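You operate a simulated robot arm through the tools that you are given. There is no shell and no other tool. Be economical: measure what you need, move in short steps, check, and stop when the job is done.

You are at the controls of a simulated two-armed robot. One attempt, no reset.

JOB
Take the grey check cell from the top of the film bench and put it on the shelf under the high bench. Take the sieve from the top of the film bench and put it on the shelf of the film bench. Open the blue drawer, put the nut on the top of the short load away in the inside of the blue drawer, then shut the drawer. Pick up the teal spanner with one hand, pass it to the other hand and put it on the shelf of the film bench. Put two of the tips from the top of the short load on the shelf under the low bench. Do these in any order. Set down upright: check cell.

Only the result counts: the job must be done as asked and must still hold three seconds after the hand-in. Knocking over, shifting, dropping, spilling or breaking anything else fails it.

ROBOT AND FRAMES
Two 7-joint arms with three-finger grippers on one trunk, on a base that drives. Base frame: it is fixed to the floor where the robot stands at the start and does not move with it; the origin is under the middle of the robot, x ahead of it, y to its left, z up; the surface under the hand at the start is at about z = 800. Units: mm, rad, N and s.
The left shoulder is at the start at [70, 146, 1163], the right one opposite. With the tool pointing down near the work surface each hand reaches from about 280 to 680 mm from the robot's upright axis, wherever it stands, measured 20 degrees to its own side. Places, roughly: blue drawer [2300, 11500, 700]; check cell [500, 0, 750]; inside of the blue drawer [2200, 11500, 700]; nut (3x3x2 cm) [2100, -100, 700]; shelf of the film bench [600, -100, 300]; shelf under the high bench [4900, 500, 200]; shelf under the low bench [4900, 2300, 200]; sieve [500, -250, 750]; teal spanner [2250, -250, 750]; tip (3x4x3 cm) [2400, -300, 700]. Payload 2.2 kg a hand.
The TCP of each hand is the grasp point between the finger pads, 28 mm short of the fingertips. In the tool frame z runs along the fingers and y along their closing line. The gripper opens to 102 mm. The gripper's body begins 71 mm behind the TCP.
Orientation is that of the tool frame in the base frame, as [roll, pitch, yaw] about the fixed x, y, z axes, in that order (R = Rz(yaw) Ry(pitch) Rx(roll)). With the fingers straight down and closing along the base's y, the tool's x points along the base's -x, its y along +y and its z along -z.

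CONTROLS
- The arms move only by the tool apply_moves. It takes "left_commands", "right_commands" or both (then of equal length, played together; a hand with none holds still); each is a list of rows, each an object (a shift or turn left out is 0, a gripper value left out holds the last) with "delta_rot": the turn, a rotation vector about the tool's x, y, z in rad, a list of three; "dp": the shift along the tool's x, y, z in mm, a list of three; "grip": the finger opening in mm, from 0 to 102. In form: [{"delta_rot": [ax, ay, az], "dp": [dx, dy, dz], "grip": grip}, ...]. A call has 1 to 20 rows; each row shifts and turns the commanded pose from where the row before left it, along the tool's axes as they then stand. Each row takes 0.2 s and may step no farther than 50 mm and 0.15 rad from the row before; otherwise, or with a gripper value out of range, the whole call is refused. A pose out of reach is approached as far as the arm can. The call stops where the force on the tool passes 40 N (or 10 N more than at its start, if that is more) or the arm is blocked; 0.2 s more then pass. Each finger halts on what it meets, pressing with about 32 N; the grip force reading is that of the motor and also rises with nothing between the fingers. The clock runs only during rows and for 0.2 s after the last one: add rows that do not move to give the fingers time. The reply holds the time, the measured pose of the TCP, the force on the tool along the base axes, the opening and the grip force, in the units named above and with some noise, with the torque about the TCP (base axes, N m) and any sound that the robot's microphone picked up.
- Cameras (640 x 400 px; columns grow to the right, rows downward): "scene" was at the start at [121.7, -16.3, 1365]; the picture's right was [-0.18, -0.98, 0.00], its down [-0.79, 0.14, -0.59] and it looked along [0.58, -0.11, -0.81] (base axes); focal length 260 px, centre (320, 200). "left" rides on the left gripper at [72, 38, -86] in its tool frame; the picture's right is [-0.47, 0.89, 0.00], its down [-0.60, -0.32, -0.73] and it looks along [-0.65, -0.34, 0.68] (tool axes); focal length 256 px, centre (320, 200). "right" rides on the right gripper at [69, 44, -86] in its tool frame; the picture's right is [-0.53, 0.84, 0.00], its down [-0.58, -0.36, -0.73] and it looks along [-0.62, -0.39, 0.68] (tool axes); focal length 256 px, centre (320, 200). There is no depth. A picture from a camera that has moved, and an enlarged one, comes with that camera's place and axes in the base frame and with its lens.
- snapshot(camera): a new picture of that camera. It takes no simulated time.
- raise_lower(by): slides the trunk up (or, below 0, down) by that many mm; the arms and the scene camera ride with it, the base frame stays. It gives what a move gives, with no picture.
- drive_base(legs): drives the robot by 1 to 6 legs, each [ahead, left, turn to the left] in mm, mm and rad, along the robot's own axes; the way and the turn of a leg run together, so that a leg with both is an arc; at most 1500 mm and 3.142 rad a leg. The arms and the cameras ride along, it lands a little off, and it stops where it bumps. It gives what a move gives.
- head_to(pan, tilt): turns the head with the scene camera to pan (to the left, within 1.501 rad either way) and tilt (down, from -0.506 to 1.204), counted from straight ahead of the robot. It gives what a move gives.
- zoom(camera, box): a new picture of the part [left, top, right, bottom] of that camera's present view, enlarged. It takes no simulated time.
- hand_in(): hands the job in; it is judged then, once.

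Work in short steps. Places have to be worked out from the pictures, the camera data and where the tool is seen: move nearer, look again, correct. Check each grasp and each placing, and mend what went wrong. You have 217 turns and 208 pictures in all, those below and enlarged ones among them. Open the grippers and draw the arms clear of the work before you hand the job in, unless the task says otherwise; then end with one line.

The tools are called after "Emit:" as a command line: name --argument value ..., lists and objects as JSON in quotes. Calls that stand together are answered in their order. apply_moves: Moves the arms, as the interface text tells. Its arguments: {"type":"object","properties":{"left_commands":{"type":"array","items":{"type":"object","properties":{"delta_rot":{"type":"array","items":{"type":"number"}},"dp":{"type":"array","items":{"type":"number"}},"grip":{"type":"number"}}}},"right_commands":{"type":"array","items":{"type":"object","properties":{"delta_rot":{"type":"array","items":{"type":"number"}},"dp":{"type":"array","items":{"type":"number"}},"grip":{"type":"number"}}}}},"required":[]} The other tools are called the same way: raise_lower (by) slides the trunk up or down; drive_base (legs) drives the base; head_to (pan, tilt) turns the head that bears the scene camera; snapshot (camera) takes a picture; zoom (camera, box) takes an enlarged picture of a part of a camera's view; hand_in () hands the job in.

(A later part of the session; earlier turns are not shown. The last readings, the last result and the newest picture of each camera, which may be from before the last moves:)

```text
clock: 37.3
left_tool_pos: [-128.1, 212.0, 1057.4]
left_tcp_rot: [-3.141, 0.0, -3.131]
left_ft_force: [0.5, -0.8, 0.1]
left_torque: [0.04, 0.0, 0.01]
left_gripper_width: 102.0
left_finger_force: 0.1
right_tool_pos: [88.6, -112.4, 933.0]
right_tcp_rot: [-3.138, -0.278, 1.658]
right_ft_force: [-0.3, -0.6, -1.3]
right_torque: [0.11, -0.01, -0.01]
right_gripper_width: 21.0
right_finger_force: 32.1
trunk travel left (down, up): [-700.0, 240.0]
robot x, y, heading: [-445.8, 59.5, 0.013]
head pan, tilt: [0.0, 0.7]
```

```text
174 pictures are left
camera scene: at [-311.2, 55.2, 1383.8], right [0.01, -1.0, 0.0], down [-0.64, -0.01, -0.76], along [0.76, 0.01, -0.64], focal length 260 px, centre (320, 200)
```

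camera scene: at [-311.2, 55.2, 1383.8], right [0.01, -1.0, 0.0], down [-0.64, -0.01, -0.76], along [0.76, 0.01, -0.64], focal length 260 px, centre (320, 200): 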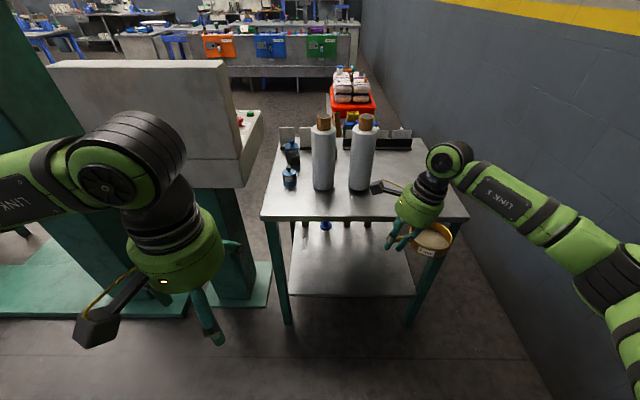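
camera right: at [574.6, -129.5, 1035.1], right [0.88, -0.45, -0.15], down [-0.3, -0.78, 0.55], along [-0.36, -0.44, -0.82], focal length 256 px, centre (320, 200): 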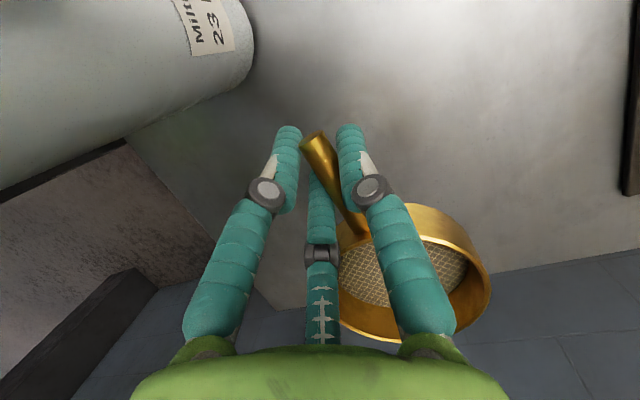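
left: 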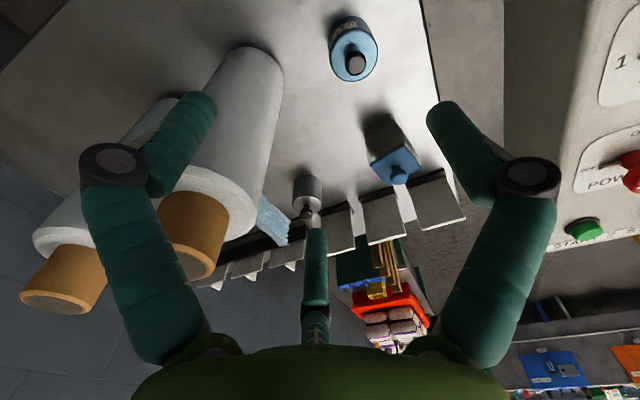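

The shelf shows clearly, with its front edge at x≈310 and y from about -355 to +190. I lower the trunk by 560 with the robot standing back, then look.

Emit:
raise_lower --by -560

Emit:
snapshot --camera "scene"

Emit:
snapshot --camera "right"

```text
refused: -560 is not a number from -400 to 400
```

```text
173 pictures are left
camera scene: at [-311.2, 55.2, 1383.8], right [0.01, -1.0, 0.0], down [-0.64, -0.01, -0.76], along [0.76, 0.01, -0.64], focal length 260 px, centre (320, 200)
```

scene: 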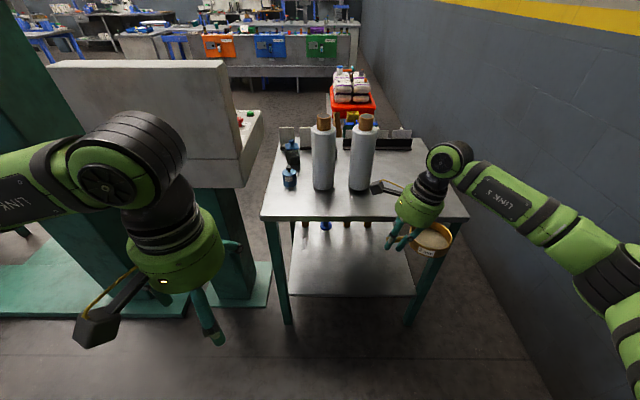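

```text
172 pictures are left
camera right: at [129.9, -67.3, 1034.9], right [0.89, -0.44, -0.15], down [-0.29, -0.78, 0.55], along [-0.36, -0.44, -0.82], focal length 256 px, centre (320, 200)
```

right: 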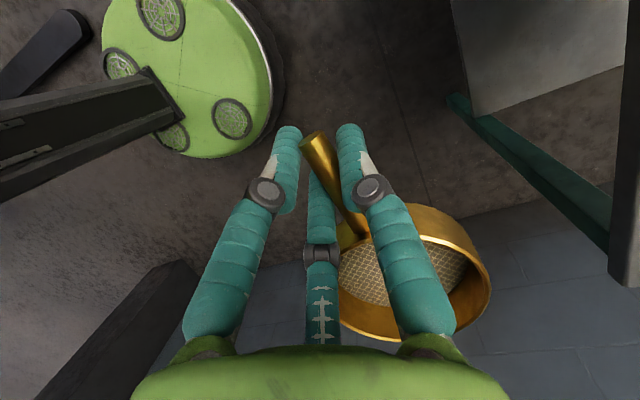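

The limit is 400 mm per call, so I lower in two steps.

Emit:
raise_lower --by -300

Emit:
raise_lower --by -250

Emit:
head_to --pan 0.0 --tilt 0.5

Emit:
snapshot --camera "scene"

```text
clock: 40.3
left_tool_pos: [-128.7, 212.4, 757.5]
left_tcp_rot: [3.141, -0.001, -3.131]
left_ft_force: [-0.3, -0.2, 0.4]
left_torque: [0.02, -0.02, -0.02]
left_gripper_width: 102.1
left_finger_force: 0.1
right_tool_pos: [88.0, -110.5, 632.9]
right_tcp_rot: [-3.138, -0.277, 1.659]
right_ft_force: [-0.7, 0.6, -0.4]
right_torque: [0.09, 0.0, -0.03]
right_gripper_width: 21.1
right_finger_force: 32.4
trunk travel left (down, up): [-400.0, 540.0]
robot x, y, heading: [-445.8, 57.8, 0.009]
head pan, tilt: [0.0, 0.7]
```

```text
clock: 42.9
left_tool_pos: [-128.9, 212.7, 508.3]
left_tcp_rot: [3.141, 0.001, -3.132]
left_ft_force: [-0.3, -0.5, 0.2]
left_torque: [-0.04, 0.02, 0.0]
left_gripper_width: 102.1
left_finger_force: 0.0
right_tool_pos: [88.1, -111.9, 382.1]
right_tcp_rot: [-3.139, -0.28, 1.659]
right_ft_force: [-0.3, 0.8, -1.4]
right_torque: [0.11, 0.02, -0.01]
right_gripper_width: 20.9
right_finger_force: 32.2
trunk travel left (down, up): [-150.0, 790.0]
robot x, y, heading: [-443.1, 61.4, 0.008]
head pan, tilt: [0.0, 0.7]
```

```text
clock: 43.6
left_tool_pos: [-127.7, 213.3, 507.8]
left_tcp_rot: [-3.14, -0.001, -3.133]
left_ft_force: [0.8, -0.4, -0.7]
left_torque: [0.01, 0.01, 0.02]
left_gripper_width: 102.2
left_finger_force: 0.1
right_tool_pos: [88.8, -113.5, 381.8]
right_tcp_rot: [-3.138, -0.278, 1.657]
right_ft_force: [-0.2, 0.4, -1.9]
right_torque: [0.08, -0.02, 0.0]
right_gripper_width: 20.8
right_finger_force: 31.6
trunk travel left (down, up): [-150.0, 790.0]
robot x, y, heading: [-448.2, 56.6, 0.008]
head pan, tilt: [0.0, 0.499]
```

```text
171 pictures are left
camera scene: at [-305.3, 55.5, 851.5], right [0.01, -1.0, 0.0], down [-0.48, 0.0, -0.88], along [0.88, 0.01, -0.48], focal length 260 px, centre (320, 200)
```

scene: 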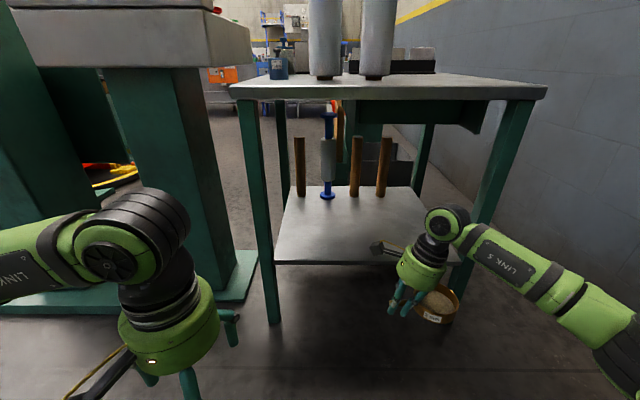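

The shelf surface works out at z≈298, and its front half is free. I drive forward 320 mm so the sieve moves in over the shelf, staying well clear of the legs.

Emit:
drive_base --legs '[[200, 0, 0], [120, 0, 0]]'

Emit:
snapshot --camera "scene"

Emit:
snapshot --camera "right"

```text
clock: 46.0
left_tool_pos: [186.2, 213.2, 508.2]
left_tcp_rot: [-3.141, -0.001, -3.136]
left_ft_force: [0.2, 0.9, 0.3]
left_torque: [0.0, 0.02, 0.02]
left_gripper_width: 102.2
left_finger_force: 0.0
right_tool_pos: [403.2, -112.1, 383.1]
right_tcp_rot: [-3.139, -0.278, 1.654]
right_ft_force: [0.0, 0.5, -1.2]
right_torque: [0.06, 0.03, -0.01]
right_gripper_width: 20.8
right_finger_force: 31.6
trunk travel left (down, up): [-150.0, 790.0]
robot x, y, heading: [-128.4, 57.2, 0.003]
head pan, tilt: [0.0, 0.499]
```

```text
170 pictures are left
camera scene: at [9.5, 57.2, 851.5], right [0.0, -1.0, 0.0], down [-0.48, 0.0, -0.88], along [0.88, 0.0, -0.48], focal length 260 px, centre (320, 200)
```

scene: 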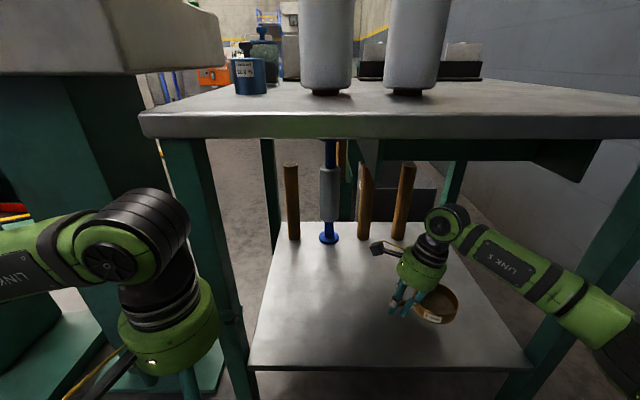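

```text
169 pictures are left
camera right: at [444.1, -67.3, 484.9], right [0.88, -0.44, -0.15], down [-0.3, -0.78, 0.55], along [-0.36, -0.44, -0.82], focal length 256 px, centre (320, 200)
```

right: 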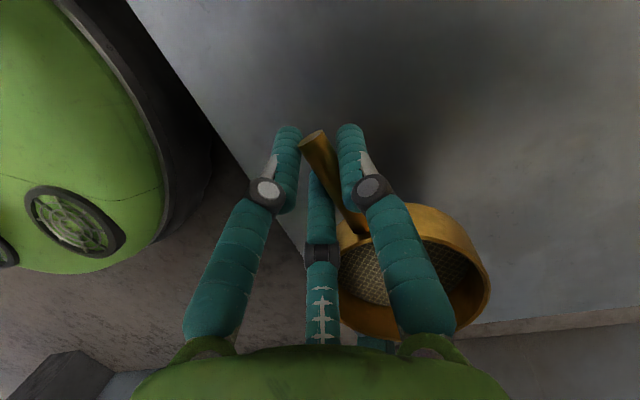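

The sieve is above the shelf. I lower the trunk 44 mm, then finish with the arm.

Emit:
raise_lower --by -44

Emit:
apply_moves --right_commands '[{"dp": [-1, 0, 3]}, {"dp": [-1, 0, 3]}, {}]'

Emit:
snapshot --camera "right"

```text
clock: 46.9
left_tool_pos: [187.0, 213.6, 464.4]
left_tcp_rot: [3.141, 0.001, -3.135]
left_ft_force: [-0.3, 0.4, -0.2]
left_torque: [0.01, -0.02, 0.0]
left_gripper_width: 102.1
left_finger_force: 0.2
right_tool_pos: [402.2, -112.6, 338.5]
right_tcp_rot: [-3.138, -0.277, 1.654]
right_ft_force: [-0.1, 0.6, -1.7]
right_torque: [0.04, 0.0, -0.03]
right_gripper_width: 21.1
right_finger_force: 31.0
trunk travel left (down, up): [-106.0, 834.0]
robot x, y, heading: [-128.8, 56.5, 0.007]
head pan, tilt: [0.0, 0.499]
```

```text
clock: 47.7
left_tool_pos: [187.0, 213.4, 464.6]
left_tcp_rot: [3.141, 0.001, -3.138]
left_ft_force: [-1.4, 0.4, 0.4]
left_torque: [0.0, -0.01, 0.01]
left_gripper_width: 102.0
left_finger_force: 0.1
right_tool_pos: [403.1, -111.8, 332.0]
right_tcp_rot: [-3.138, -0.277, 1.652]
right_ft_force: [-0.2, -0.1, 0.6]
right_torque: [-0.01, 0.0, -0.03]
right_gripper_width: 20.9
right_finger_force: 32.4
trunk travel left (down, up): [-106.0, 834.0]
robot x, y, heading: [-130.0, 59.5, 0.007]
head pan, tilt: [0.0, 0.499]
```

```text
168 pictures are left
camera right: at [444.4, -67.4, 435.0], right [0.88, -0.44, -0.15], down [-0.3, -0.78, 0.55], along [-0.36, -0.44, -0.82], focal length 256 px, centre (320, 200)
```

right: 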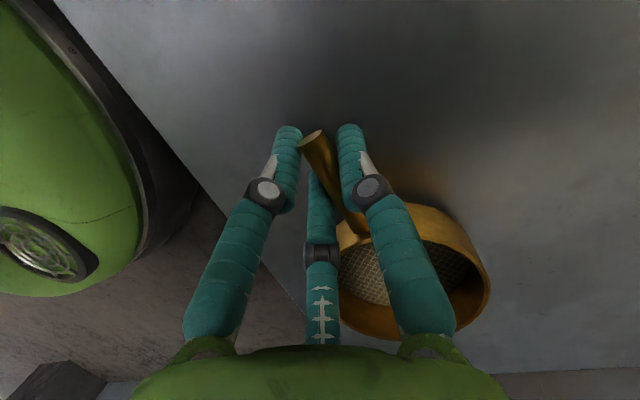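

Force has gone to about zero or slightly up, so the sieve is just touching. I open a little, lift vertically and look.

Emit:
apply_moves --right_commands '[{"dp": [-0.5, 0, 1.5]}, {"grip": 40}, {}, {"dp": [3, 0, -10]}, {"dp": [8, 0, -28]}, {"dp": [9, 0, -30]}, {}]'

Emit:
snapshot --camera "right"

Emit:
snapshot --camera "scene"

```text
clock: 49.3
left_tool_pos: [186.9, 213.3, 463.9]
left_tcp_rot: [-3.141, 0.001, -3.135]
left_ft_force: [-0.2, -0.7, 0.5]
left_torque: [0.01, -0.01, 0.0]
left_gripper_width: 101.8
left_finger_force: 0.0
right_tool_pos: [403.3, -111.4, 402.7]
right_tcp_rot: [-3.139, -0.278, 1.652]
right_ft_force: [0.6, 0.3, -0.4]
right_torque: [-0.02, 0.03, -0.01]
right_gripper_width: 40.1
right_finger_force: 0.1
trunk travel left (down, up): [-106.0, 834.0]
robot x, y, heading: [-133.4, 58.4, 0.001]
head pan, tilt: [0.0, 0.499]
```

```text
167 pictures are left
camera right: at [444.6, -66.9, 504.7], right [0.88, -0.44, -0.15], down [-0.3, -0.78, 0.55], along [-0.36, -0.44, -0.82], focal length 256 px, centre (320, 200)
```

right: 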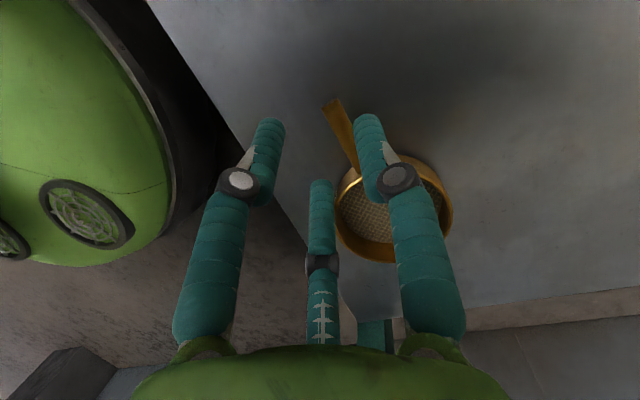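

```text
166 pictures are left
camera scene: at [9.3, 57.3, 807.6], right [0.0, -1.0, 0.0], down [-0.48, 0.0, -0.88], along [0.88, 0.0, -0.48], focal length 260 px, centre (320, 200)
```

scene: 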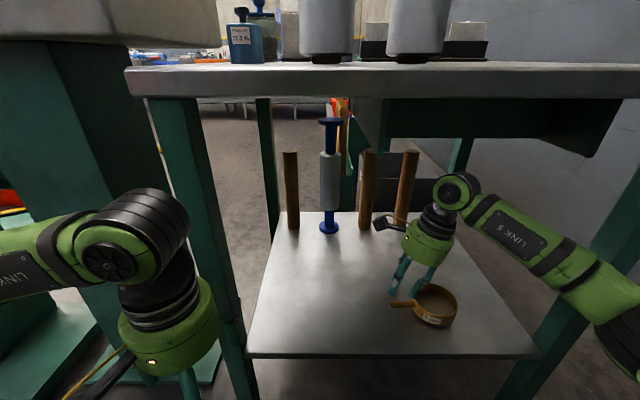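

The sieve rests on the shelf. I back out and raise the trunk to its starting height.

Emit:
drive_base --legs '[[-420, 0, 0]]'

Emit:
raise_lower --by 350

Emit:
raise_lower --by 244

Emit:
head_to --pan 0.0 --tilt 0.6

Emit:
snapshot --camera "scene"

```text
clock: 51.9
left_tool_pos: [-231.5, 209.3, 464.3]
left_tcp_rot: [-3.141, 0.001, 3.142]
left_ft_force: [-0.2, -0.8, -0.4]
left_torque: [0.0, 0.01, 0.0]
left_gripper_width: 102.0
left_finger_force: 0.1
right_tool_pos: [-15.0, -115.9, 403.1]
right_tcp_rot: [-3.138, -0.276, 1.648]
right_ft_force: [0.3, 0.6, -1.0]
right_torque: [-0.01, 0.01, -0.01]
right_gripper_width: 39.9
right_finger_force: 0.0
trunk travel left (down, up): [-106.0, 834.0]
robot x, y, heading: [-550.7, 60.9, 0.003]
head pan, tilt: [0.0, 0.499]
```

```text
clock: 55.3
left_tool_pos: [-232.4, 211.5, 813.1]
left_tcp_rot: [-3.141, 0.001, 3.14]
left_ft_force: [-0.2, 0.0, -0.4]
left_torque: [-0.02, 0.0, -0.01]
left_gripper_width: 101.9
left_finger_force: 0.0
right_tool_pos: [-16.3, -115.3, 752.3]
right_tcp_rot: [-3.137, -0.277, 1.647]
right_ft_force: [0.6, 0.7, 0.2]
right_torque: [-0.02, -0.01, 0.02]
right_gripper_width: 40.1
right_finger_force: 0.0
trunk travel left (down, up): [-456.0, 484.0]
robot x, y, heading: [-548.3, 55.0, -0.005]
head pan, tilt: [0.0, 0.499]
```

```text
clock: 57.8
left_tool_pos: [-230.1, 209.8, 1057.7]
left_tcp_rot: [3.141, 0.002, 3.141]
left_ft_force: [-0.2, -0.2, 1.5]
left_torque: [-0.01, -0.02, 0.0]
left_gripper_width: 101.9
left_finger_force: 0.0
right_tool_pos: [-16.1, -115.4, 996.1]
right_tcp_rot: [-3.138, -0.277, 1.647]
right_ft_force: [-0.2, -0.4, 0.3]
right_torque: [0.0, -0.02, 0.0]
right_gripper_width: 40.0
right_finger_force: 0.0
trunk travel left (down, up): [-700.0, 240.0]
robot x, y, heading: [-548.2, 55.5, -0.002]
head pan, tilt: [0.0, 0.499]
```

```text
clock: 58.5
left_tool_pos: [-231.6, 211.1, 1057.8]
left_tcp_rot: [3.141, -0.001, -3.141]
left_ft_force: [0.6, -0.1, -0.4]
left_torque: [-0.01, 0.01, 0.0]
left_gripper_width: 102.0
left_finger_force: 0.0
right_tool_pos: [-16.6, -114.9, 996.2]
right_tcp_rot: [-3.138, -0.278, 1.65]
right_ft_force: [-0.2, 0.3, -0.5]
right_torque: [0.02, -0.01, -0.01]
right_gripper_width: 40.0
right_finger_force: 0.1
trunk travel left (down, up): [-700.0, 240.0]
robot x, y, heading: [-550.6, 55.2, -0.003]
head pan, tilt: [0.0, 0.6]
```

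```text
165 pictures are left
camera scene: at [-411.7, 55.6, 1392.5], right [0.0, -1.0, 0.0], down [-0.56, 0.0, -0.83], along [0.83, 0.0, -0.56], focal length 260 px, centre (320, 200)
```

scene: 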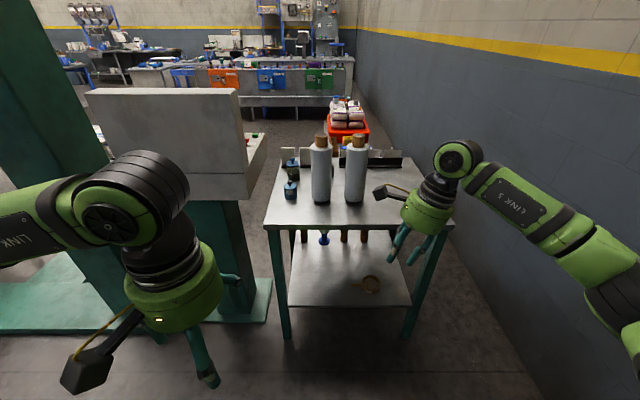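

The sieve sits properly on the shelf. I bring the right hand back to its upright home orientation and tuck it in for driving.

Emit:
apply_moves --right_commands '[{"delta_rot": [0, -0.139, 0]}, {"delta_rot": [0, -0.139, 0]}, {"delta_rot": [0, 0, -0.149]}, {"delta_rot": [0, 0, -0.149]}, {"delta_rot": [0, 0, -0.149]}, {"delta_rot": [0, 0, -0.149]}, {"delta_rot": [0, 0, -0.149]}, {"delta_rot": [0, 0, -0.149]}, {"delta_rot": [0, 0, -0.149]}, {"delta_rot": [0, 0, -0.149]}, {"delta_rot": [0, 0, -0.149]}, {"delta_rot": [0, 0, -0.149]}, {"dp": [42, 0, -12]}, {"dp": [42, 0, -12]}, {"dp": [42, 0, -12]}, {"dp": [42, 0, -12]}, {"dp": [42, 0, -12]}, {}]'

Emit:
drive_base --legs '[[0, 0, 1.5708]]'

Emit:
head_to --pan 0.0 --tilt 0.35

Emit:
snapshot --camera "scene"

Emit:
head_to --pan -0.9 --tilt 0.45

Emit:
snapshot --camera "scene"

```text
clock: 62.3
left_tool_pos: [-230.5, 210.6, 1057.1]
left_tcp_rot: [3.141, -0.001, -3.14]
left_ft_force: [-0.1, -0.4, 0.7]
left_torque: [0.01, 0.02, -0.01]
left_gripper_width: 102.0
left_finger_force: 0.0
right_tool_pos: [-224.6, -114.5, 1056.7]
right_tcp_rot: [-3.141, -0.005, 3.138]
right_ft_force: [0.5, 1.1, -0.5]
right_torque: [-0.01, 0.01, -0.03]
right_gripper_width: 40.1
right_finger_force: 0.0
trunk travel left (down, up): [-700.0, 240.0]
robot x, y, heading: [-551.1, 60.7, 0.002]
head pan, tilt: [0.0, 0.6]
```

```text
clock: 66.5
left_tool_pos: [-704.1, 376.1, 1058.8]
left_tcp_rot: [-3.141, -0.001, -1.561]
left_ft_force: [0.7, 0.5, 0.1]
left_torque: [-0.02, 0.0, 0.03]
left_gripper_width: 102.2
left_finger_force: 0.0
right_tool_pos: [-379.0, 384.2, 1056.1]
right_tcp_rot: [3.141, -0.004, -1.563]
right_ft_force: [0.3, -0.4, -0.1]
right_torque: [0.02, 0.03, -0.01]
right_gripper_width: 40.2
right_finger_force: 0.0
trunk travel left (down, up): [-700.0, 240.0]
robot x, y, heading: [-551.0, 58.5, 1.58]
head pan, tilt: [0.0, 0.6]
```

```text
clock: 67.3
left_tool_pos: [-703.7, 375.6, 1057.0]
left_tcp_rot: [3.141, 0.001, -1.562]
left_ft_force: [-0.4, 0.3, -0.8]
left_torque: [-0.01, -0.01, 0.02]
left_gripper_width: 102.0
left_finger_force: 0.0
right_tool_pos: [-379.8, 385.4, 1056.0]
right_tcp_rot: [-3.14, -0.004, -1.563]
right_ft_force: [-0.9, -0.3, 0.7]
right_torque: [0.03, -0.02, 0.0]
right_gripper_width: 40.1
right_finger_force: 0.1
trunk travel left (down, up): [-700.0, 240.0]
robot x, y, heading: [-548.2, 63.3, 1.578]
head pan, tilt: [0.0, 0.351]
```

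```text
164 pictures are left
camera scene: at [-551.5, 198.8, 1415.2], right [1.0, 0.01, 0.0], down [0.0, -0.34, -0.94], along [-0.01, 0.94, -0.34], focal length 260 px, centre (320, 200)
```

scene: 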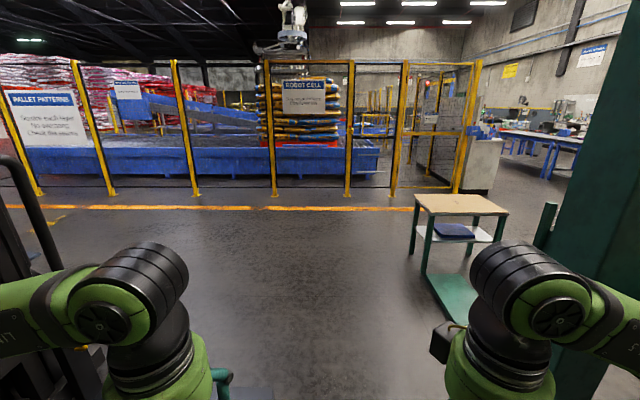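

```text
clock: 68.5
left_tool_pos: [-704.8, 375.8, 1057.8]
left_tcp_rot: [3.141, 0.0, -1.561]
left_ft_force: [0.3, 0.8, 0.4]
left_torque: [-0.02, 0.0, 0.05]
left_gripper_width: 102.3
left_finger_force: 0.0
right_tool_pos: [-379.3, 384.1, 1054.9]
right_tcp_rot: [3.141, -0.004, -1.562]
right_ft_force: [-1.5, -0.2, 0.0]
right_torque: [0.02, 0.0, 0.0]
right_gripper_width: 40.3
right_finger_force: 0.0
trunk travel left (down, up): [-700.0, 240.0]
robot x, y, heading: [-551.8, 60.7, 1.577]
head pan, tilt: [-0.901, 0.45]
```

```text
163 pictures are left
camera scene: at [-479.1, 163.5, 1406.0], right [0.63, -0.78, 0.0], down [-0.34, -0.27, -0.9], along [0.7, 0.57, -0.44], focal length 260 px, centre (320, 200)
```

scene: 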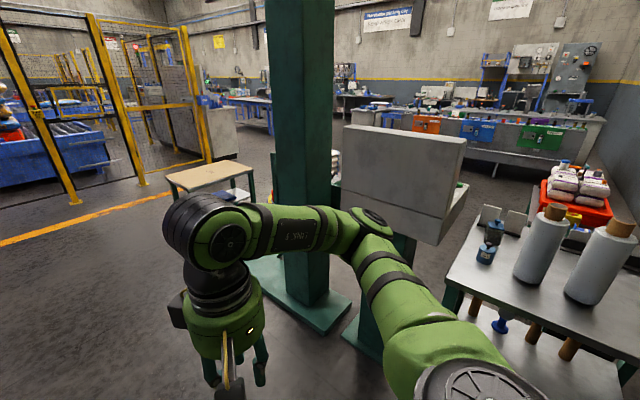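

The route is clear: up at x≈-400 to y≈3350, past the small table, then ahead along +x. I drive there in legs.

Emit:
drive_base --legs '[[0, -150, 0], [1500, 0, 0], [1500, 0, 0], [290, 0, 0], [0, 0, -1.577]]'

Emit:
head_to --pan -0.3 --tilt 0.4

Emit:
snapshot --camera "scene"

```text
clock: 89.3
left_tool_pos: [-182.4, 3490.7, 1057.9]
left_tcp_rot: [-3.14, -0.002, -3.126]
left_ft_force: [-0.4, -0.5, -1.0]
left_torque: [-0.01, -0.02, -0.01]
left_gripper_width: 101.8
left_finger_force: 0.1
right_tool_pos: [-170.9, 3166.3, 1057.5]
right_tcp_rot: [3.141, -0.006, -3.125]
right_ft_force: [0.4, 0.4, -0.6]
right_torque: [0.01, -0.01, 0.01]
right_gripper_width: 39.9
right_finger_force: 0.0
trunk travel left (down, up): [-700.0, 240.0]
robot x, y, heading: [-497.6, 3331.9, 0.018]
head pan, tilt: [-0.901, 0.45]
```

```text
clock: 90.3
left_tool_pos: [-180.6, 3489.4, 1058.3]
left_tcp_rot: [-3.14, 0.001, -3.124]
left_ft_force: [-0.7, 0.2, 0.1]
left_torque: [-0.01, 0.0, -0.01]
left_gripper_width: 102.0
left_finger_force: 0.2
right_tool_pos: [-169.9, 3165.1, 1055.4]
right_tcp_rot: [3.141, -0.004, -3.126]
right_ft_force: [0.4, -0.8, -0.3]
right_torque: [-0.04, 0.01, -0.01]
right_gripper_width: 39.9
right_finger_force: 0.1
trunk travel left (down, up): [-700.0, 240.0]
robot x, y, heading: [-496.0, 3334.0, 0.017]
head pan, tilt: [-0.3, 0.4]
```

```text
162 pictures are left
camera scene: at [-358.8, 3304.3, 1410.7], right [-0.28, -0.96, 0.0], down [-0.37, 0.11, -0.92], along [0.88, -0.26, -0.39], focal length 260 px, centre (320, 200)
```

scene: 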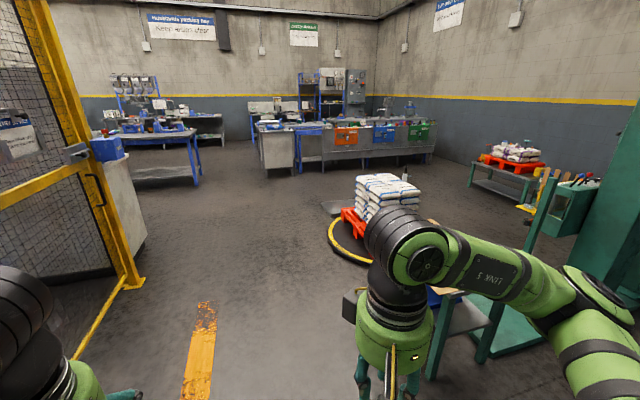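

A turntable with a pallet stands around (2000, 2100). I pass it on its far side: ahead to x≈3000, then turn to face -y and look.

Emit:
drive_base --legs '[[1500, 0, 0], [1500, 0, 0], [500, 0, 0], [0, 0, -1.59]]'

Emit:
head_to --pan 0.4 --tilt 0.4

Emit:
snapshot --camera "scene"

Emit:
head_to --pan -0.4 --tilt 0.4

Emit:
snapshot --camera "scene"

```text
clock: 111.1
left_tool_pos: [3173.5, 3173.5, 1058.1]
left_tcp_rot: [3.141, 0.002, 1.635]
left_ft_force: [0.9, 0.6, 1.0]
left_torque: [-0.02, -0.01, 0.01]
left_gripper_width: 102.1
left_finger_force: 0.1
right_tool_pos: [2849.5, 3146.2, 1056.2]
right_tcp_rot: [3.142, -0.004, 1.634]
right_ft_force: [-0.4, -0.5, -0.6]
right_torque: [-0.02, 0.01, -0.04]
right_gripper_width: 39.9
right_finger_force: 0.1
trunk travel left (down, up): [-700.0, 240.0]
robot x, y, heading: [2999.7, 3482.7, -1.503]
head pan, tilt: [-0.3, 0.4]
```

```text
clock: 112.2
left_tool_pos: [3174.2, 3173.0, 1058.2]
left_tcp_rot: [-3.142, 0.0, 1.637]
left_ft_force: [0.0, -0.3, 0.1]
left_torque: [0.02, 0.02, 0.0]
left_gripper_width: 102.3
left_finger_force: 0.1
right_tool_pos: [2850.2, 3145.3, 1057.1]
right_tcp_rot: [3.14, -0.004, 1.636]
right_ft_force: [-0.1, 0.9, 0.4]
right_torque: [0.02, -0.04, -0.02]
right_gripper_width: 40.2
right_finger_force: 0.0
trunk travel left (down, up): [-700.0, 240.0]
robot x, y, heading: [3000.1, 3480.1, -1.504]
head pan, tilt: [0.4, 0.4]
```

```text
161 pictures are left
camera scene: at [3044.9, 3345.4, 1410.7], right [-0.89, -0.45, 0.0], down [-0.17, 0.35, -0.92], along [0.41, -0.82, -0.39], focal length 260 px, centre (320, 200)
```

scene: 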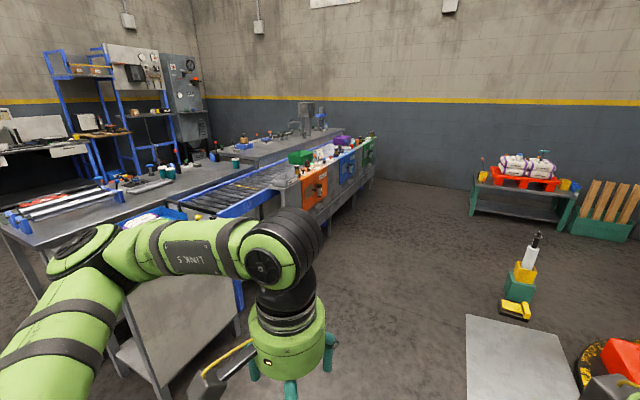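

```text
clock: 113.3
left_tool_pos: [3173.3, 3174.4, 1057.3]
left_tcp_rot: [3.141, -0.001, 1.636]
left_ft_force: [0.0, -0.3, -0.1]
left_torque: [0.0, -0.02, 0.02]
left_gripper_width: 101.9
left_finger_force: 0.0
right_tool_pos: [2848.5, 3146.3, 1055.5]
right_tcp_rot: [3.14, -0.003, 1.635]
right_ft_force: [0.5, -0.4, -0.2]
right_torque: [0.01, 0.02, 0.02]
right_gripper_width: 40.1
right_finger_force: 0.0
trunk travel left (down, up): [-700.0, 240.0]
robot x, y, heading: [3001.0, 3482.6, -1.504]
head pan, tilt: [-0.4, 0.4]
```

```text
160 pictures are left
camera scene: at [2973.2, 3340.7, 1410.7], right [-0.95, 0.33, 0.0], down [0.13, 0.37, -0.92], along [-0.3, -0.87, -0.39], focal length 260 px, centre (320, 200)
```

scene: 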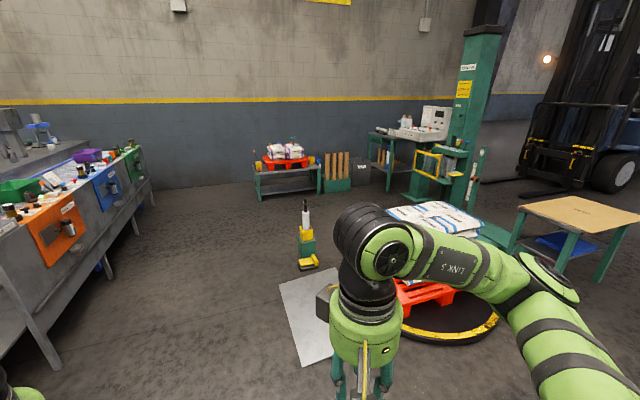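

The load is at the wall ahead with its front facing +y, and the path at x≈3250 is clear. I drive down to y≈550 and turn to face -x.

Emit:
drive_base --legs '[[0, 230, 0], [0, 0, -0.067], [1500, 0, 0], [1430, 0, 0], [0, 0, -1.571]]'

Emit:
head_to --pan 0.3 --tilt 0.45

Emit:
snapshot --camera "scene"

```text
clock: 133.1
left_tool_pos: [2922.5, 410.7, 1058.3]
left_tcp_rot: [-3.142, 0.0, 0.007]
left_ft_force: [0.5, -1.1, 0.1]
left_torque: [-0.02, 0.01, 0.04]
left_gripper_width: 101.9
left_finger_force: 0.0
right_tool_pos: [2914.0, 736.0, 1056.9]
right_tcp_rot: [3.14, -0.004, 0.005]
right_ft_force: [-0.6, -0.1, -0.3]
right_torque: [-0.01, 0.0, 0.0]
right_gripper_width: 39.9
right_finger_force: 0.0
trunk travel left (down, up): [-700.0, 240.0]
robot x, y, heading: [3239.9, 563.2, -3.132]
head pan, tilt: [-0.4, 0.4]
```

```text
clock: 134.2
left_tool_pos: [2922.5, 411.1, 1057.0]
left_tcp_rot: [-3.141, 0.001, 0.009]
left_ft_force: [0.8, 0.0, -0.2]
left_torque: [0.01, -0.01, -0.05]
left_gripper_width: 101.8
left_finger_force: 0.2
right_tool_pos: [2913.3, 736.3, 1056.3]
right_tcp_rot: [3.141, -0.004, 0.008]
right_ft_force: [-0.5, 0.3, 0.2]
right_torque: [0.02, -0.02, 0.0]
right_gripper_width: 40.0
right_finger_force: 0.1
trunk travel left (down, up): [-700.0, 240.0]
robot x, y, heading: [3241.5, 566.4, -3.131]
head pan, tilt: [0.3, 0.45]
```

```text
159 pictures are left
camera scene: at [3101.1, 534.4, 1406.0], right [-0.3, 0.95, 0.0], down [0.41, 0.13, -0.9], along [-0.86, -0.27, -0.44], focal length 260 px, centre (320, 200)
```

scene: 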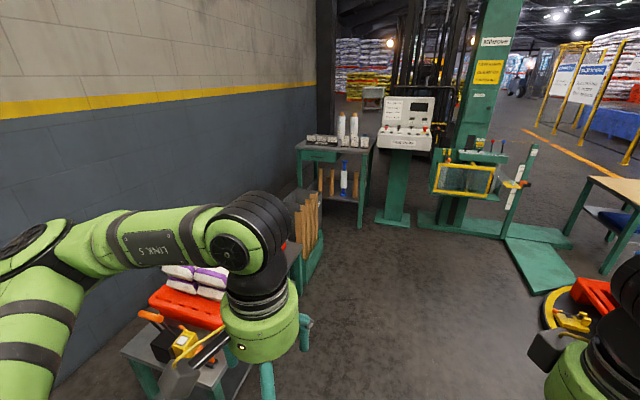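

The way along y≈560 is free. I drive toward the film bench's back side and stop at x≈1300.

Emit:
drive_base --legs '[[1200, 0, 0], [740, 0, 0]]'

Emit:
head_to --pan 0.35 --tilt 0.75

Emit:
snapshot --camera "scene"

```text
clock: 143.7
left_tool_pos: [1009.5, 379.0, 1058.0]
left_tcp_rot: [3.141, -0.001, 0.022]
left_ft_force: [-0.3, -0.9, -0.2]
left_torque: [-0.03, -0.02, 0.01]
left_gripper_width: 102.1
left_finger_force: 0.0
right_tool_pos: [996.6, 701.5, 1056.2]
right_tcp_rot: [-3.141, -0.004, 0.021]
right_ft_force: [-0.1, -0.3, -0.1]
right_torque: [0.01, -0.01, -0.01]
right_gripper_width: 40.1
right_finger_force: 0.1
trunk travel left (down, up): [-700.0, 240.0]
robot x, y, heading: [1326.4, 534.6, -3.119]
head pan, tilt: [0.3, 0.45]
```

```text
clock: 144.5
left_tool_pos: [1008.2, 377.8, 1058.4]
left_tcp_rot: [3.14, 0.001, 0.023]
left_ft_force: [0.2, 0.1, 0.4]
left_torque: [-0.01, 0.01, 0.01]
left_gripper_width: 101.7
left_finger_force: 0.0
right_tool_pos: [995.6, 703.1, 1056.2]
right_tcp_rot: [3.141, -0.005, 0.019]
right_ft_force: [0.5, 0.4, 0.4]
right_torque: [-0.01, -0.01, 0.01]
right_gripper_width: 40.0
right_finger_force: 0.1
trunk travel left (down, up): [-700.0, 240.0]
robot x, y, heading: [1322.9, 536.7, -3.119]
head pan, tilt: [0.351, 0.75]
```

```text
158 pictures are left
camera scene: at [1196.0, 501.8, 1379.7], right [-0.36, 0.93, 0.0], down [0.63, 0.25, -0.73], along [-0.68, -0.27, -0.68], focal length 260 px, centre (320, 200)
```

scene: 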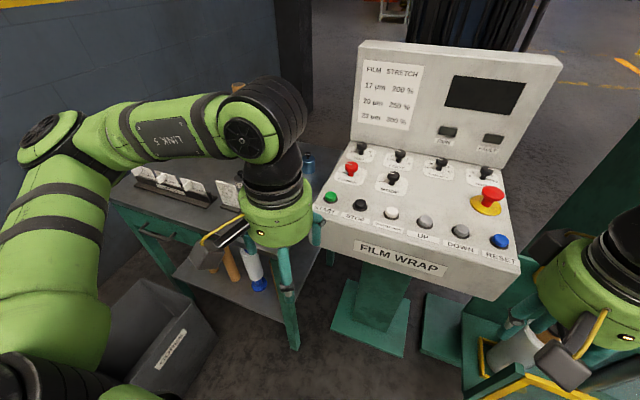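

The wrapper panel is close on the right, up to about z≈1270. I lift the right hand up and in so its elbow passes above that panel, then check with the camera.

Emit:
apply_moves --right_commands '[{"dp": [0, 0, -45]}, {"dp": [0, 0, -45]}, {"dp": [0, 0, -45]}, {"dp": [0, 0, -45]}, {"dp": [0, 0, -45]}, {"dp": [0, 0, -45]}, {}]'

Emit:
head_to --pan -0.9 --tilt 0.4

Emit:
snapshot --camera "scene"

```text
clock: 146.1
left_tool_pos: [1008.3, 378.3, 1056.9]
left_tcp_rot: [3.141, 0.0, 0.021]
left_ft_force: [0.1, -0.6, -0.1]
left_torque: [-0.01, 0.0, 0.01]
left_gripper_width: 102.0
left_finger_force: 0.1
right_tool_pos: [996.6, 703.0, 1326.6]
right_tcp_rot: [-3.141, -0.006, 0.021]
right_ft_force: [-0.3, -0.7, 0.3]
right_torque: [-0.01, -0.01, -0.02]
right_gripper_width: 39.9
right_finger_force: 0.1
trunk travel left (down, up): [-700.0, 240.0]
robot x, y, heading: [1321.0, 537.6, -3.122]
head pan, tilt: [0.351, 0.75]
```

```text
clock: 147.6
left_tool_pos: [1008.1, 377.1, 1057.8]
left_tcp_rot: [3.139, 0.001, 0.024]
left_ft_force: [0.4, -0.7, 1.2]
left_torque: [-0.02, 0.02, 0.0]
left_gripper_width: 101.8
left_finger_force: 0.1
right_tool_pos: [996.1, 701.6, 1326.6]
right_tcp_rot: [3.141, -0.003, 0.021]
right_ft_force: [-0.7, -0.1, 0.0]
right_torque: [-0.04, -0.01, 0.0]
right_gripper_width: 40.3
right_finger_force: 0.1
trunk travel left (down, up): [-700.0, 240.0]
robot x, y, heading: [1326.1, 541.4, -3.119]
head pan, tilt: [-0.901, 0.4]
```

```text
157 pictures are left
camera scene: at [1214.2, 603.2, 1410.7], right [0.77, 0.64, 0.0], down [0.25, -0.3, -0.92], along [-0.59, 0.71, -0.39], focal length 260 px, centre (320, 200)
```

scene: 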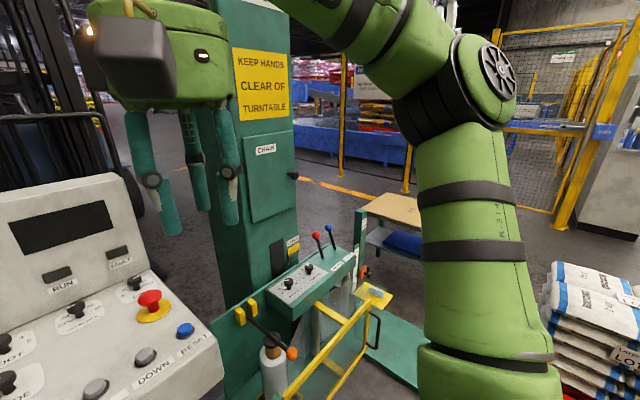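

The right elbow is now at z≈1410, above the panel. I turn toward the cell and drive to about (1130, 330), heading -2.54.

Emit:
drive_base --legs '[[0, 0, 0.583], [0, 62, 0], [200, 0, 0]]'

Emit:
head_to --pan 0.0 --tilt 0.85

Emit:
snapshot --camera "scene"

Emit:
snapshot --camera "left"

```text
clock: 151.3
left_tool_pos: [1019.7, 67.1, 1058.1]
left_tcp_rot: [-3.142, 0.003, 0.604]
left_ft_force: [1.0, 0.1, 0.1]
left_torque: [0.0, 0.03, 0.01]
left_gripper_width: 101.9
left_finger_force: 0.1
right_tool_pos: [831.2, 332.6, 1326.9]
right_tcp_rot: [-3.14, -0.001, 0.601]
right_ft_force: [0.3, -0.1, 0.7]
right_torque: [-0.05, 0.01, 0.02]
right_gripper_width: 40.0
right_finger_force: 0.1
trunk travel left (down, up): [-700.0, 240.0]
robot x, y, heading: [1194.4, 369.5, -2.539]
head pan, tilt: [-0.901, 0.4]
```

```text
clock: 152.6
left_tool_pos: [1018.4, 66.9, 1057.9]
left_tcp_rot: [-3.141, 0.0, 0.603]
left_ft_force: [0.0, 0.9, -0.2]
left_torque: [-0.01, 0.01, 0.0]
left_gripper_width: 101.8
left_finger_force: 0.1
right_tool_pos: [831.4, 330.4, 1327.7]
right_tcp_rot: [-3.142, -0.003, 0.6]
right_ft_force: [0.4, -0.4, 0.6]
right_torque: [0.03, 0.01, 0.02]
right_gripper_width: 40.0
right_finger_force: 0.1
trunk travel left (down, up): [-700.0, 240.0]
robot x, y, heading: [1195.0, 370.3, -2.544]
head pan, tilt: [0.0, 0.85]
```

```text
156 pictures are left
camera scene: at [1088.4, 296.3, 1371.6], right [-0.57, 0.82, 0.0], down [0.62, 0.42, -0.66], along [-0.54, -0.37, -0.75], focal length 260 px, centre (320, 200)
```

scene: 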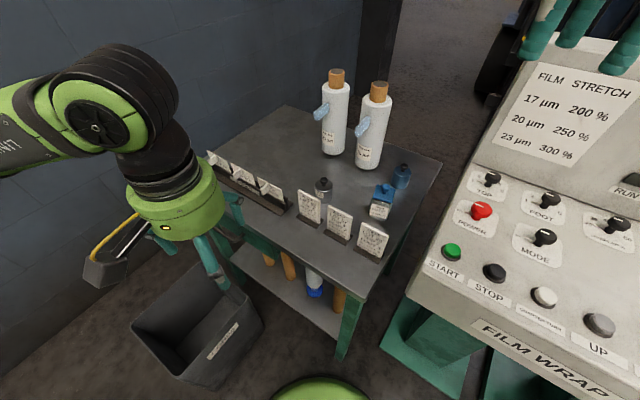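

```text
155 pictures are left
camera left: at [1098.6, 76.6, 1144.7], right [0.12, -0.99, 0.0], down [-0.68, -0.08, 0.73], along [-0.73, -0.09, -0.68], focal length 256 px, centre (320, 200)
```

left: 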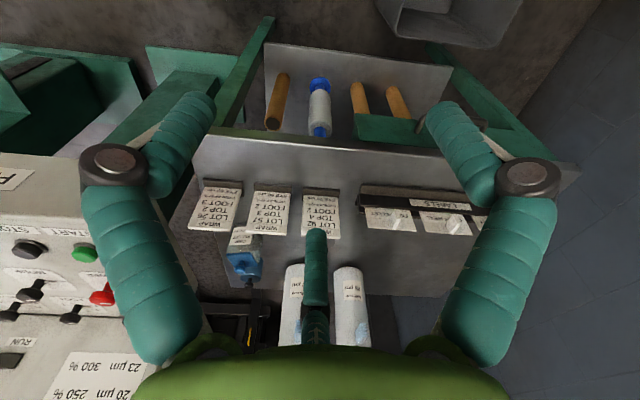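

The grey cell is seen at about (667, 15), behind a row of cards at x≈763. I zoom in to measure it.

Emit:
zoom --camera "scene" --box '[270, 140, 430, 260]'

```text
3.33 times, centred on (350, 200) of scene
camera zoom: at [1088.4, 296.3, 1371.6], right [-0.57, 0.82, 0.0], down [0.62, 0.42, -0.66], along [-0.54, -0.37, -0.75], focal length 866 px, centre (220, 200)
```

zoom: 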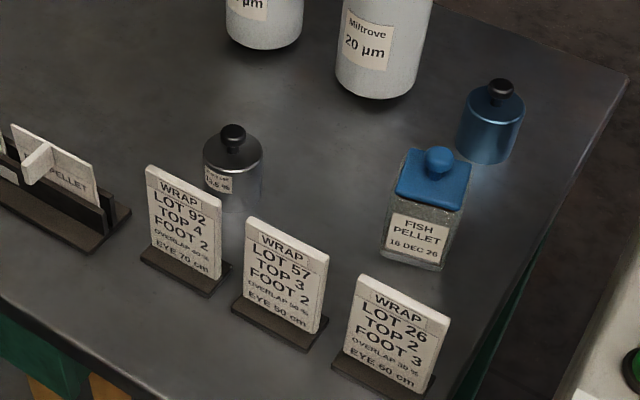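

The cell body is about 50 mm wide and 45 mm tall, its knob reaching z≈868, centred near (660, 13). I drive 90 mm closer and rotate the left hand, so its camera does not come down on the cards.

Emit:
drive_base --legs '[[90, 0, 0]]'

Emit:
apply_moves --left_commands '[{"delta_rot": [0, 0, -0.14]}, {"delta_rot": [0, 0, -0.14]}, {"delta_rot": [0, 0, -0.14]}, {"delta_rot": [0, 0, -0.14]}, {"delta_rot": [0, 0, -0.14]}, {"delta_rot": [0, 0, -0.14]}, {"delta_rot": [0, 0, -0.14]}, {"delta_rot": [0, 0, -0.14]}, {"delta_rot": [0, 0, -0.14]}, {"delta_rot": [0, 0, -0.14]}, {}]'

```text
clock: 153.7
left_tool_pos: [954.9, 25.3, 1055.3]
left_tcp_rot: [-3.141, -0.009, 0.591]
left_ft_force: [-0.9, 0.2, -0.5]
left_torque: [0.08, -0.05, -0.02]
left_gripper_width: 102.2
left_finger_force: 0.1
right_tool_pos: [768.7, 289.8, 1324.5]
right_tcp_rot: [-3.14, -0.011, 0.592]
right_ft_force: [-0.9, -0.4, 0.1]
right_torque: [0.06, -0.09, 0.04]
right_gripper_width: 40.2
right_finger_force: 0.0
trunk travel left (down, up): [-700.0, 240.0]
robot x, y, heading: [1139.6, 336.1, -2.553]
head pan, tilt: [0.0, 0.85]
stopped in leg 1: the robot was blocked; the commanded pose is now the measured one
```

```text
clock: 156.1
left_tool_pos: [959.3, 28.7, 1057.2]
left_tcp_rot: [-3.141, 0.0, 1.995]
left_ft_force: [0.1, 0.3, 0.3]
left_torque: [0.02, 0.0, -0.01]
left_gripper_width: 102.0
left_finger_force: 0.1
right_tool_pos: [773.9, 294.2, 1326.4]
right_tcp_rot: [3.141, -0.004, 0.591]
right_ft_force: [0.3, 0.2, -0.6]
right_torque: [0.0, 0.03, 0.01]
right_gripper_width: 40.0
right_finger_force: 0.1
trunk travel left (down, up): [-700.0, 240.0]
robot x, y, heading: [1139.7, 331.0, -2.548]
head pan, tilt: [0.0, 0.85]
```

The base bumped something. I back off 25 mm and look to see whether anything shifted.

Emit:
drive_base --legs '[[-25, 0, 0]]'

Emit:
snapshot --camera "scene"

Emit:
head_to --pan -0.5 --tilt 1.2

Emit:
snapshot --camera "scene"

```text
clock: 156.9
left_tool_pos: [975.0, 39.5, 1055.5]
left_tcp_rot: [3.137, -0.003, 1.992]
left_ft_force: [-0.2, -0.6, 0.8]
left_torque: [0.04, -0.04, -0.02]
left_gripper_width: 102.0
left_finger_force: 0.1
right_tool_pos: [789.4, 304.1, 1324.3]
right_tcp_rot: [-3.141, -0.01, 0.589]
right_ft_force: [-1.2, 0.4, -0.1]
right_torque: [0.04, -0.08, 0.01]
right_gripper_width: 39.8
right_finger_force: 0.1
trunk travel left (down, up): [-700.0, 240.0]
robot x, y, heading: [1159.7, 345.1, -2.547]
head pan, tilt: [0.0, 0.85]
```

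```text
153 pictures are left
camera scene: at [1047.8, 267.6, 1370.9], right [-0.56, 0.83, 0.0], down [0.63, 0.42, -0.66], along [-0.54, -0.37, -0.75], focal length 260 px, centre (320, 200)
```

scene: 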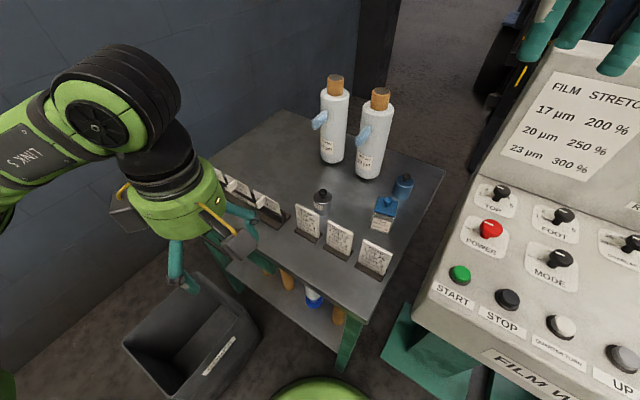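

```text
clock: 157.8
left_tool_pos: [979.6, 42.3, 1058.1]
left_tcp_rot: [-3.141, -0.001, 1.992]
left_ft_force: [-0.7, -0.9, 0.2]
left_torque: [0.03, 0.02, 0.0]
left_gripper_width: 102.1
left_finger_force: 0.0
right_tool_pos: [794.0, 306.6, 1326.1]
right_tcp_rot: [-3.14, -0.006, 0.589]
right_ft_force: [-0.7, 0.6, 0.2]
right_torque: [-0.01, 0.03, 0.01]
right_gripper_width: 39.8
right_finger_force: 0.0
trunk travel left (down, up): [-700.0, 240.0]
robot x, y, heading: [1157.0, 346.8, -2.548]
head pan, tilt: [-0.499, 1.201]
```

```text
152 pictures are left
camera scene: at [1062.2, 309.5, 1347.9], right [-0.09, 1.0, 0.0], down [0.93, 0.09, -0.36], along [-0.36, -0.03, -0.93], focal length 260 px, centre (320, 200)
```

scene: 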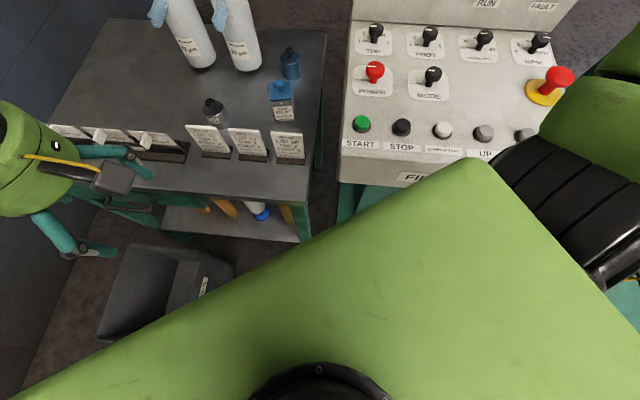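

Nothing moved; the bump was most likely the torso against the fixed panel. From here the cell is 599 mm ahead, within reach. I move the left hand over it at height.

Emit:
apply_moves --left_commands '[{"dp": [13, -38, 0], "grip": 80}, {"dp": [13, -38, 0]}, {"dp": [13, -38, 0]}, {"dp": [13, -38, 0]}, {"dp": [13, -38, 0]}, {"dp": [13, -38, 0]}, {"dp": [13, -38, 0]}, {"dp": [13.5, -38, 0]}, {}]'

Emit:
snapshot --camera "left"

Emit:
head_to --pan 0.0 --tilt 0.85

Emit:
snapshot --camera "scene"

```text
clock: 159.8
left_tool_pos: [662.2, 10.8, 1055.4]
left_tcp_rot: [-3.141, -0.002, 1.992]
left_ft_force: [-0.2, 0.3, -0.5]
left_torque: [0.05, 0.03, 0.0]
left_gripper_width: 80.0
left_finger_force: 0.2
right_tool_pos: [796.5, 306.6, 1326.6]
right_tcp_rot: [-3.138, -0.006, 0.59]
right_ft_force: [-0.2, -0.2, -0.3]
right_torque: [0.04, 0.05, -0.04]
right_gripper_width: 39.8
right_finger_force: 0.0
trunk travel left (down, up): [-700.0, 240.0]
robot x, y, heading: [1158.7, 345.4, -2.551]
head pan, tilt: [-0.499, 1.201]
```

```text
151 pictures are left
camera left: at [666.5, 92.8, 1143.8], right [1.0, -0.06, 0.0], down [-0.04, -0.68, 0.73], along [-0.05, -0.73, -0.68], focal length 256 px, centre (320, 200)
```

left: 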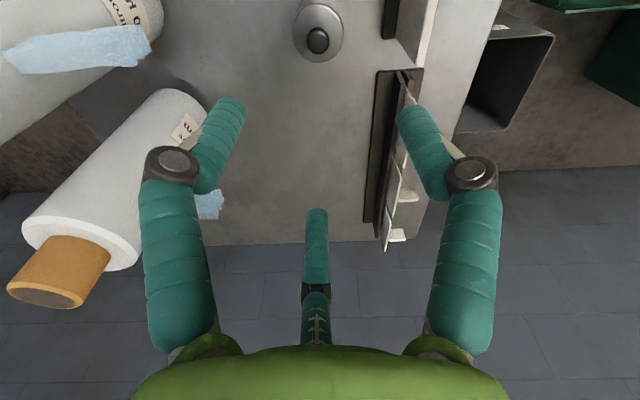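

```text
clock: 160.8
left_tool_pos: [660.2, 14.1, 1056.7]
left_tcp_rot: [-3.141, 0.0, 1.993]
left_ft_force: [-0.4, -0.3, -0.4]
left_torque: [0.01, -0.03, -0.03]
left_gripper_width: 80.3
left_finger_force: 0.1
right_tool_pos: [793.6, 306.9, 1325.8]
right_tcp_rot: [3.141, -0.005, 0.59]
right_ft_force: [0.2, 0.7, 0.0]
right_torque: [0.01, -0.03, -0.04]
right_gripper_width: 39.9
right_finger_force: 0.1
trunk travel left (down, up): [-700.0, 240.0]
robot x, y, heading: [1161.3, 345.0, -2.55]
head pan, tilt: [0.0, 0.85]
```

```text
150 pictures are left
camera scene: at [1052.5, 271.6, 1371.6], right [-0.56, 0.83, 0.0], down [0.62, 0.42, -0.66], along [-0.55, -0.37, -0.75], focal length 260 px, centre (320, 200)
```

scene: 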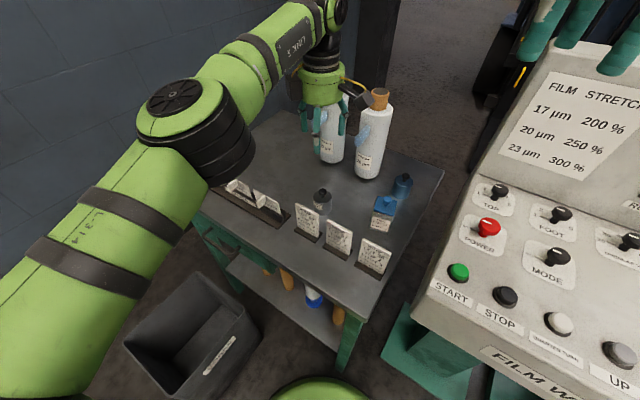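

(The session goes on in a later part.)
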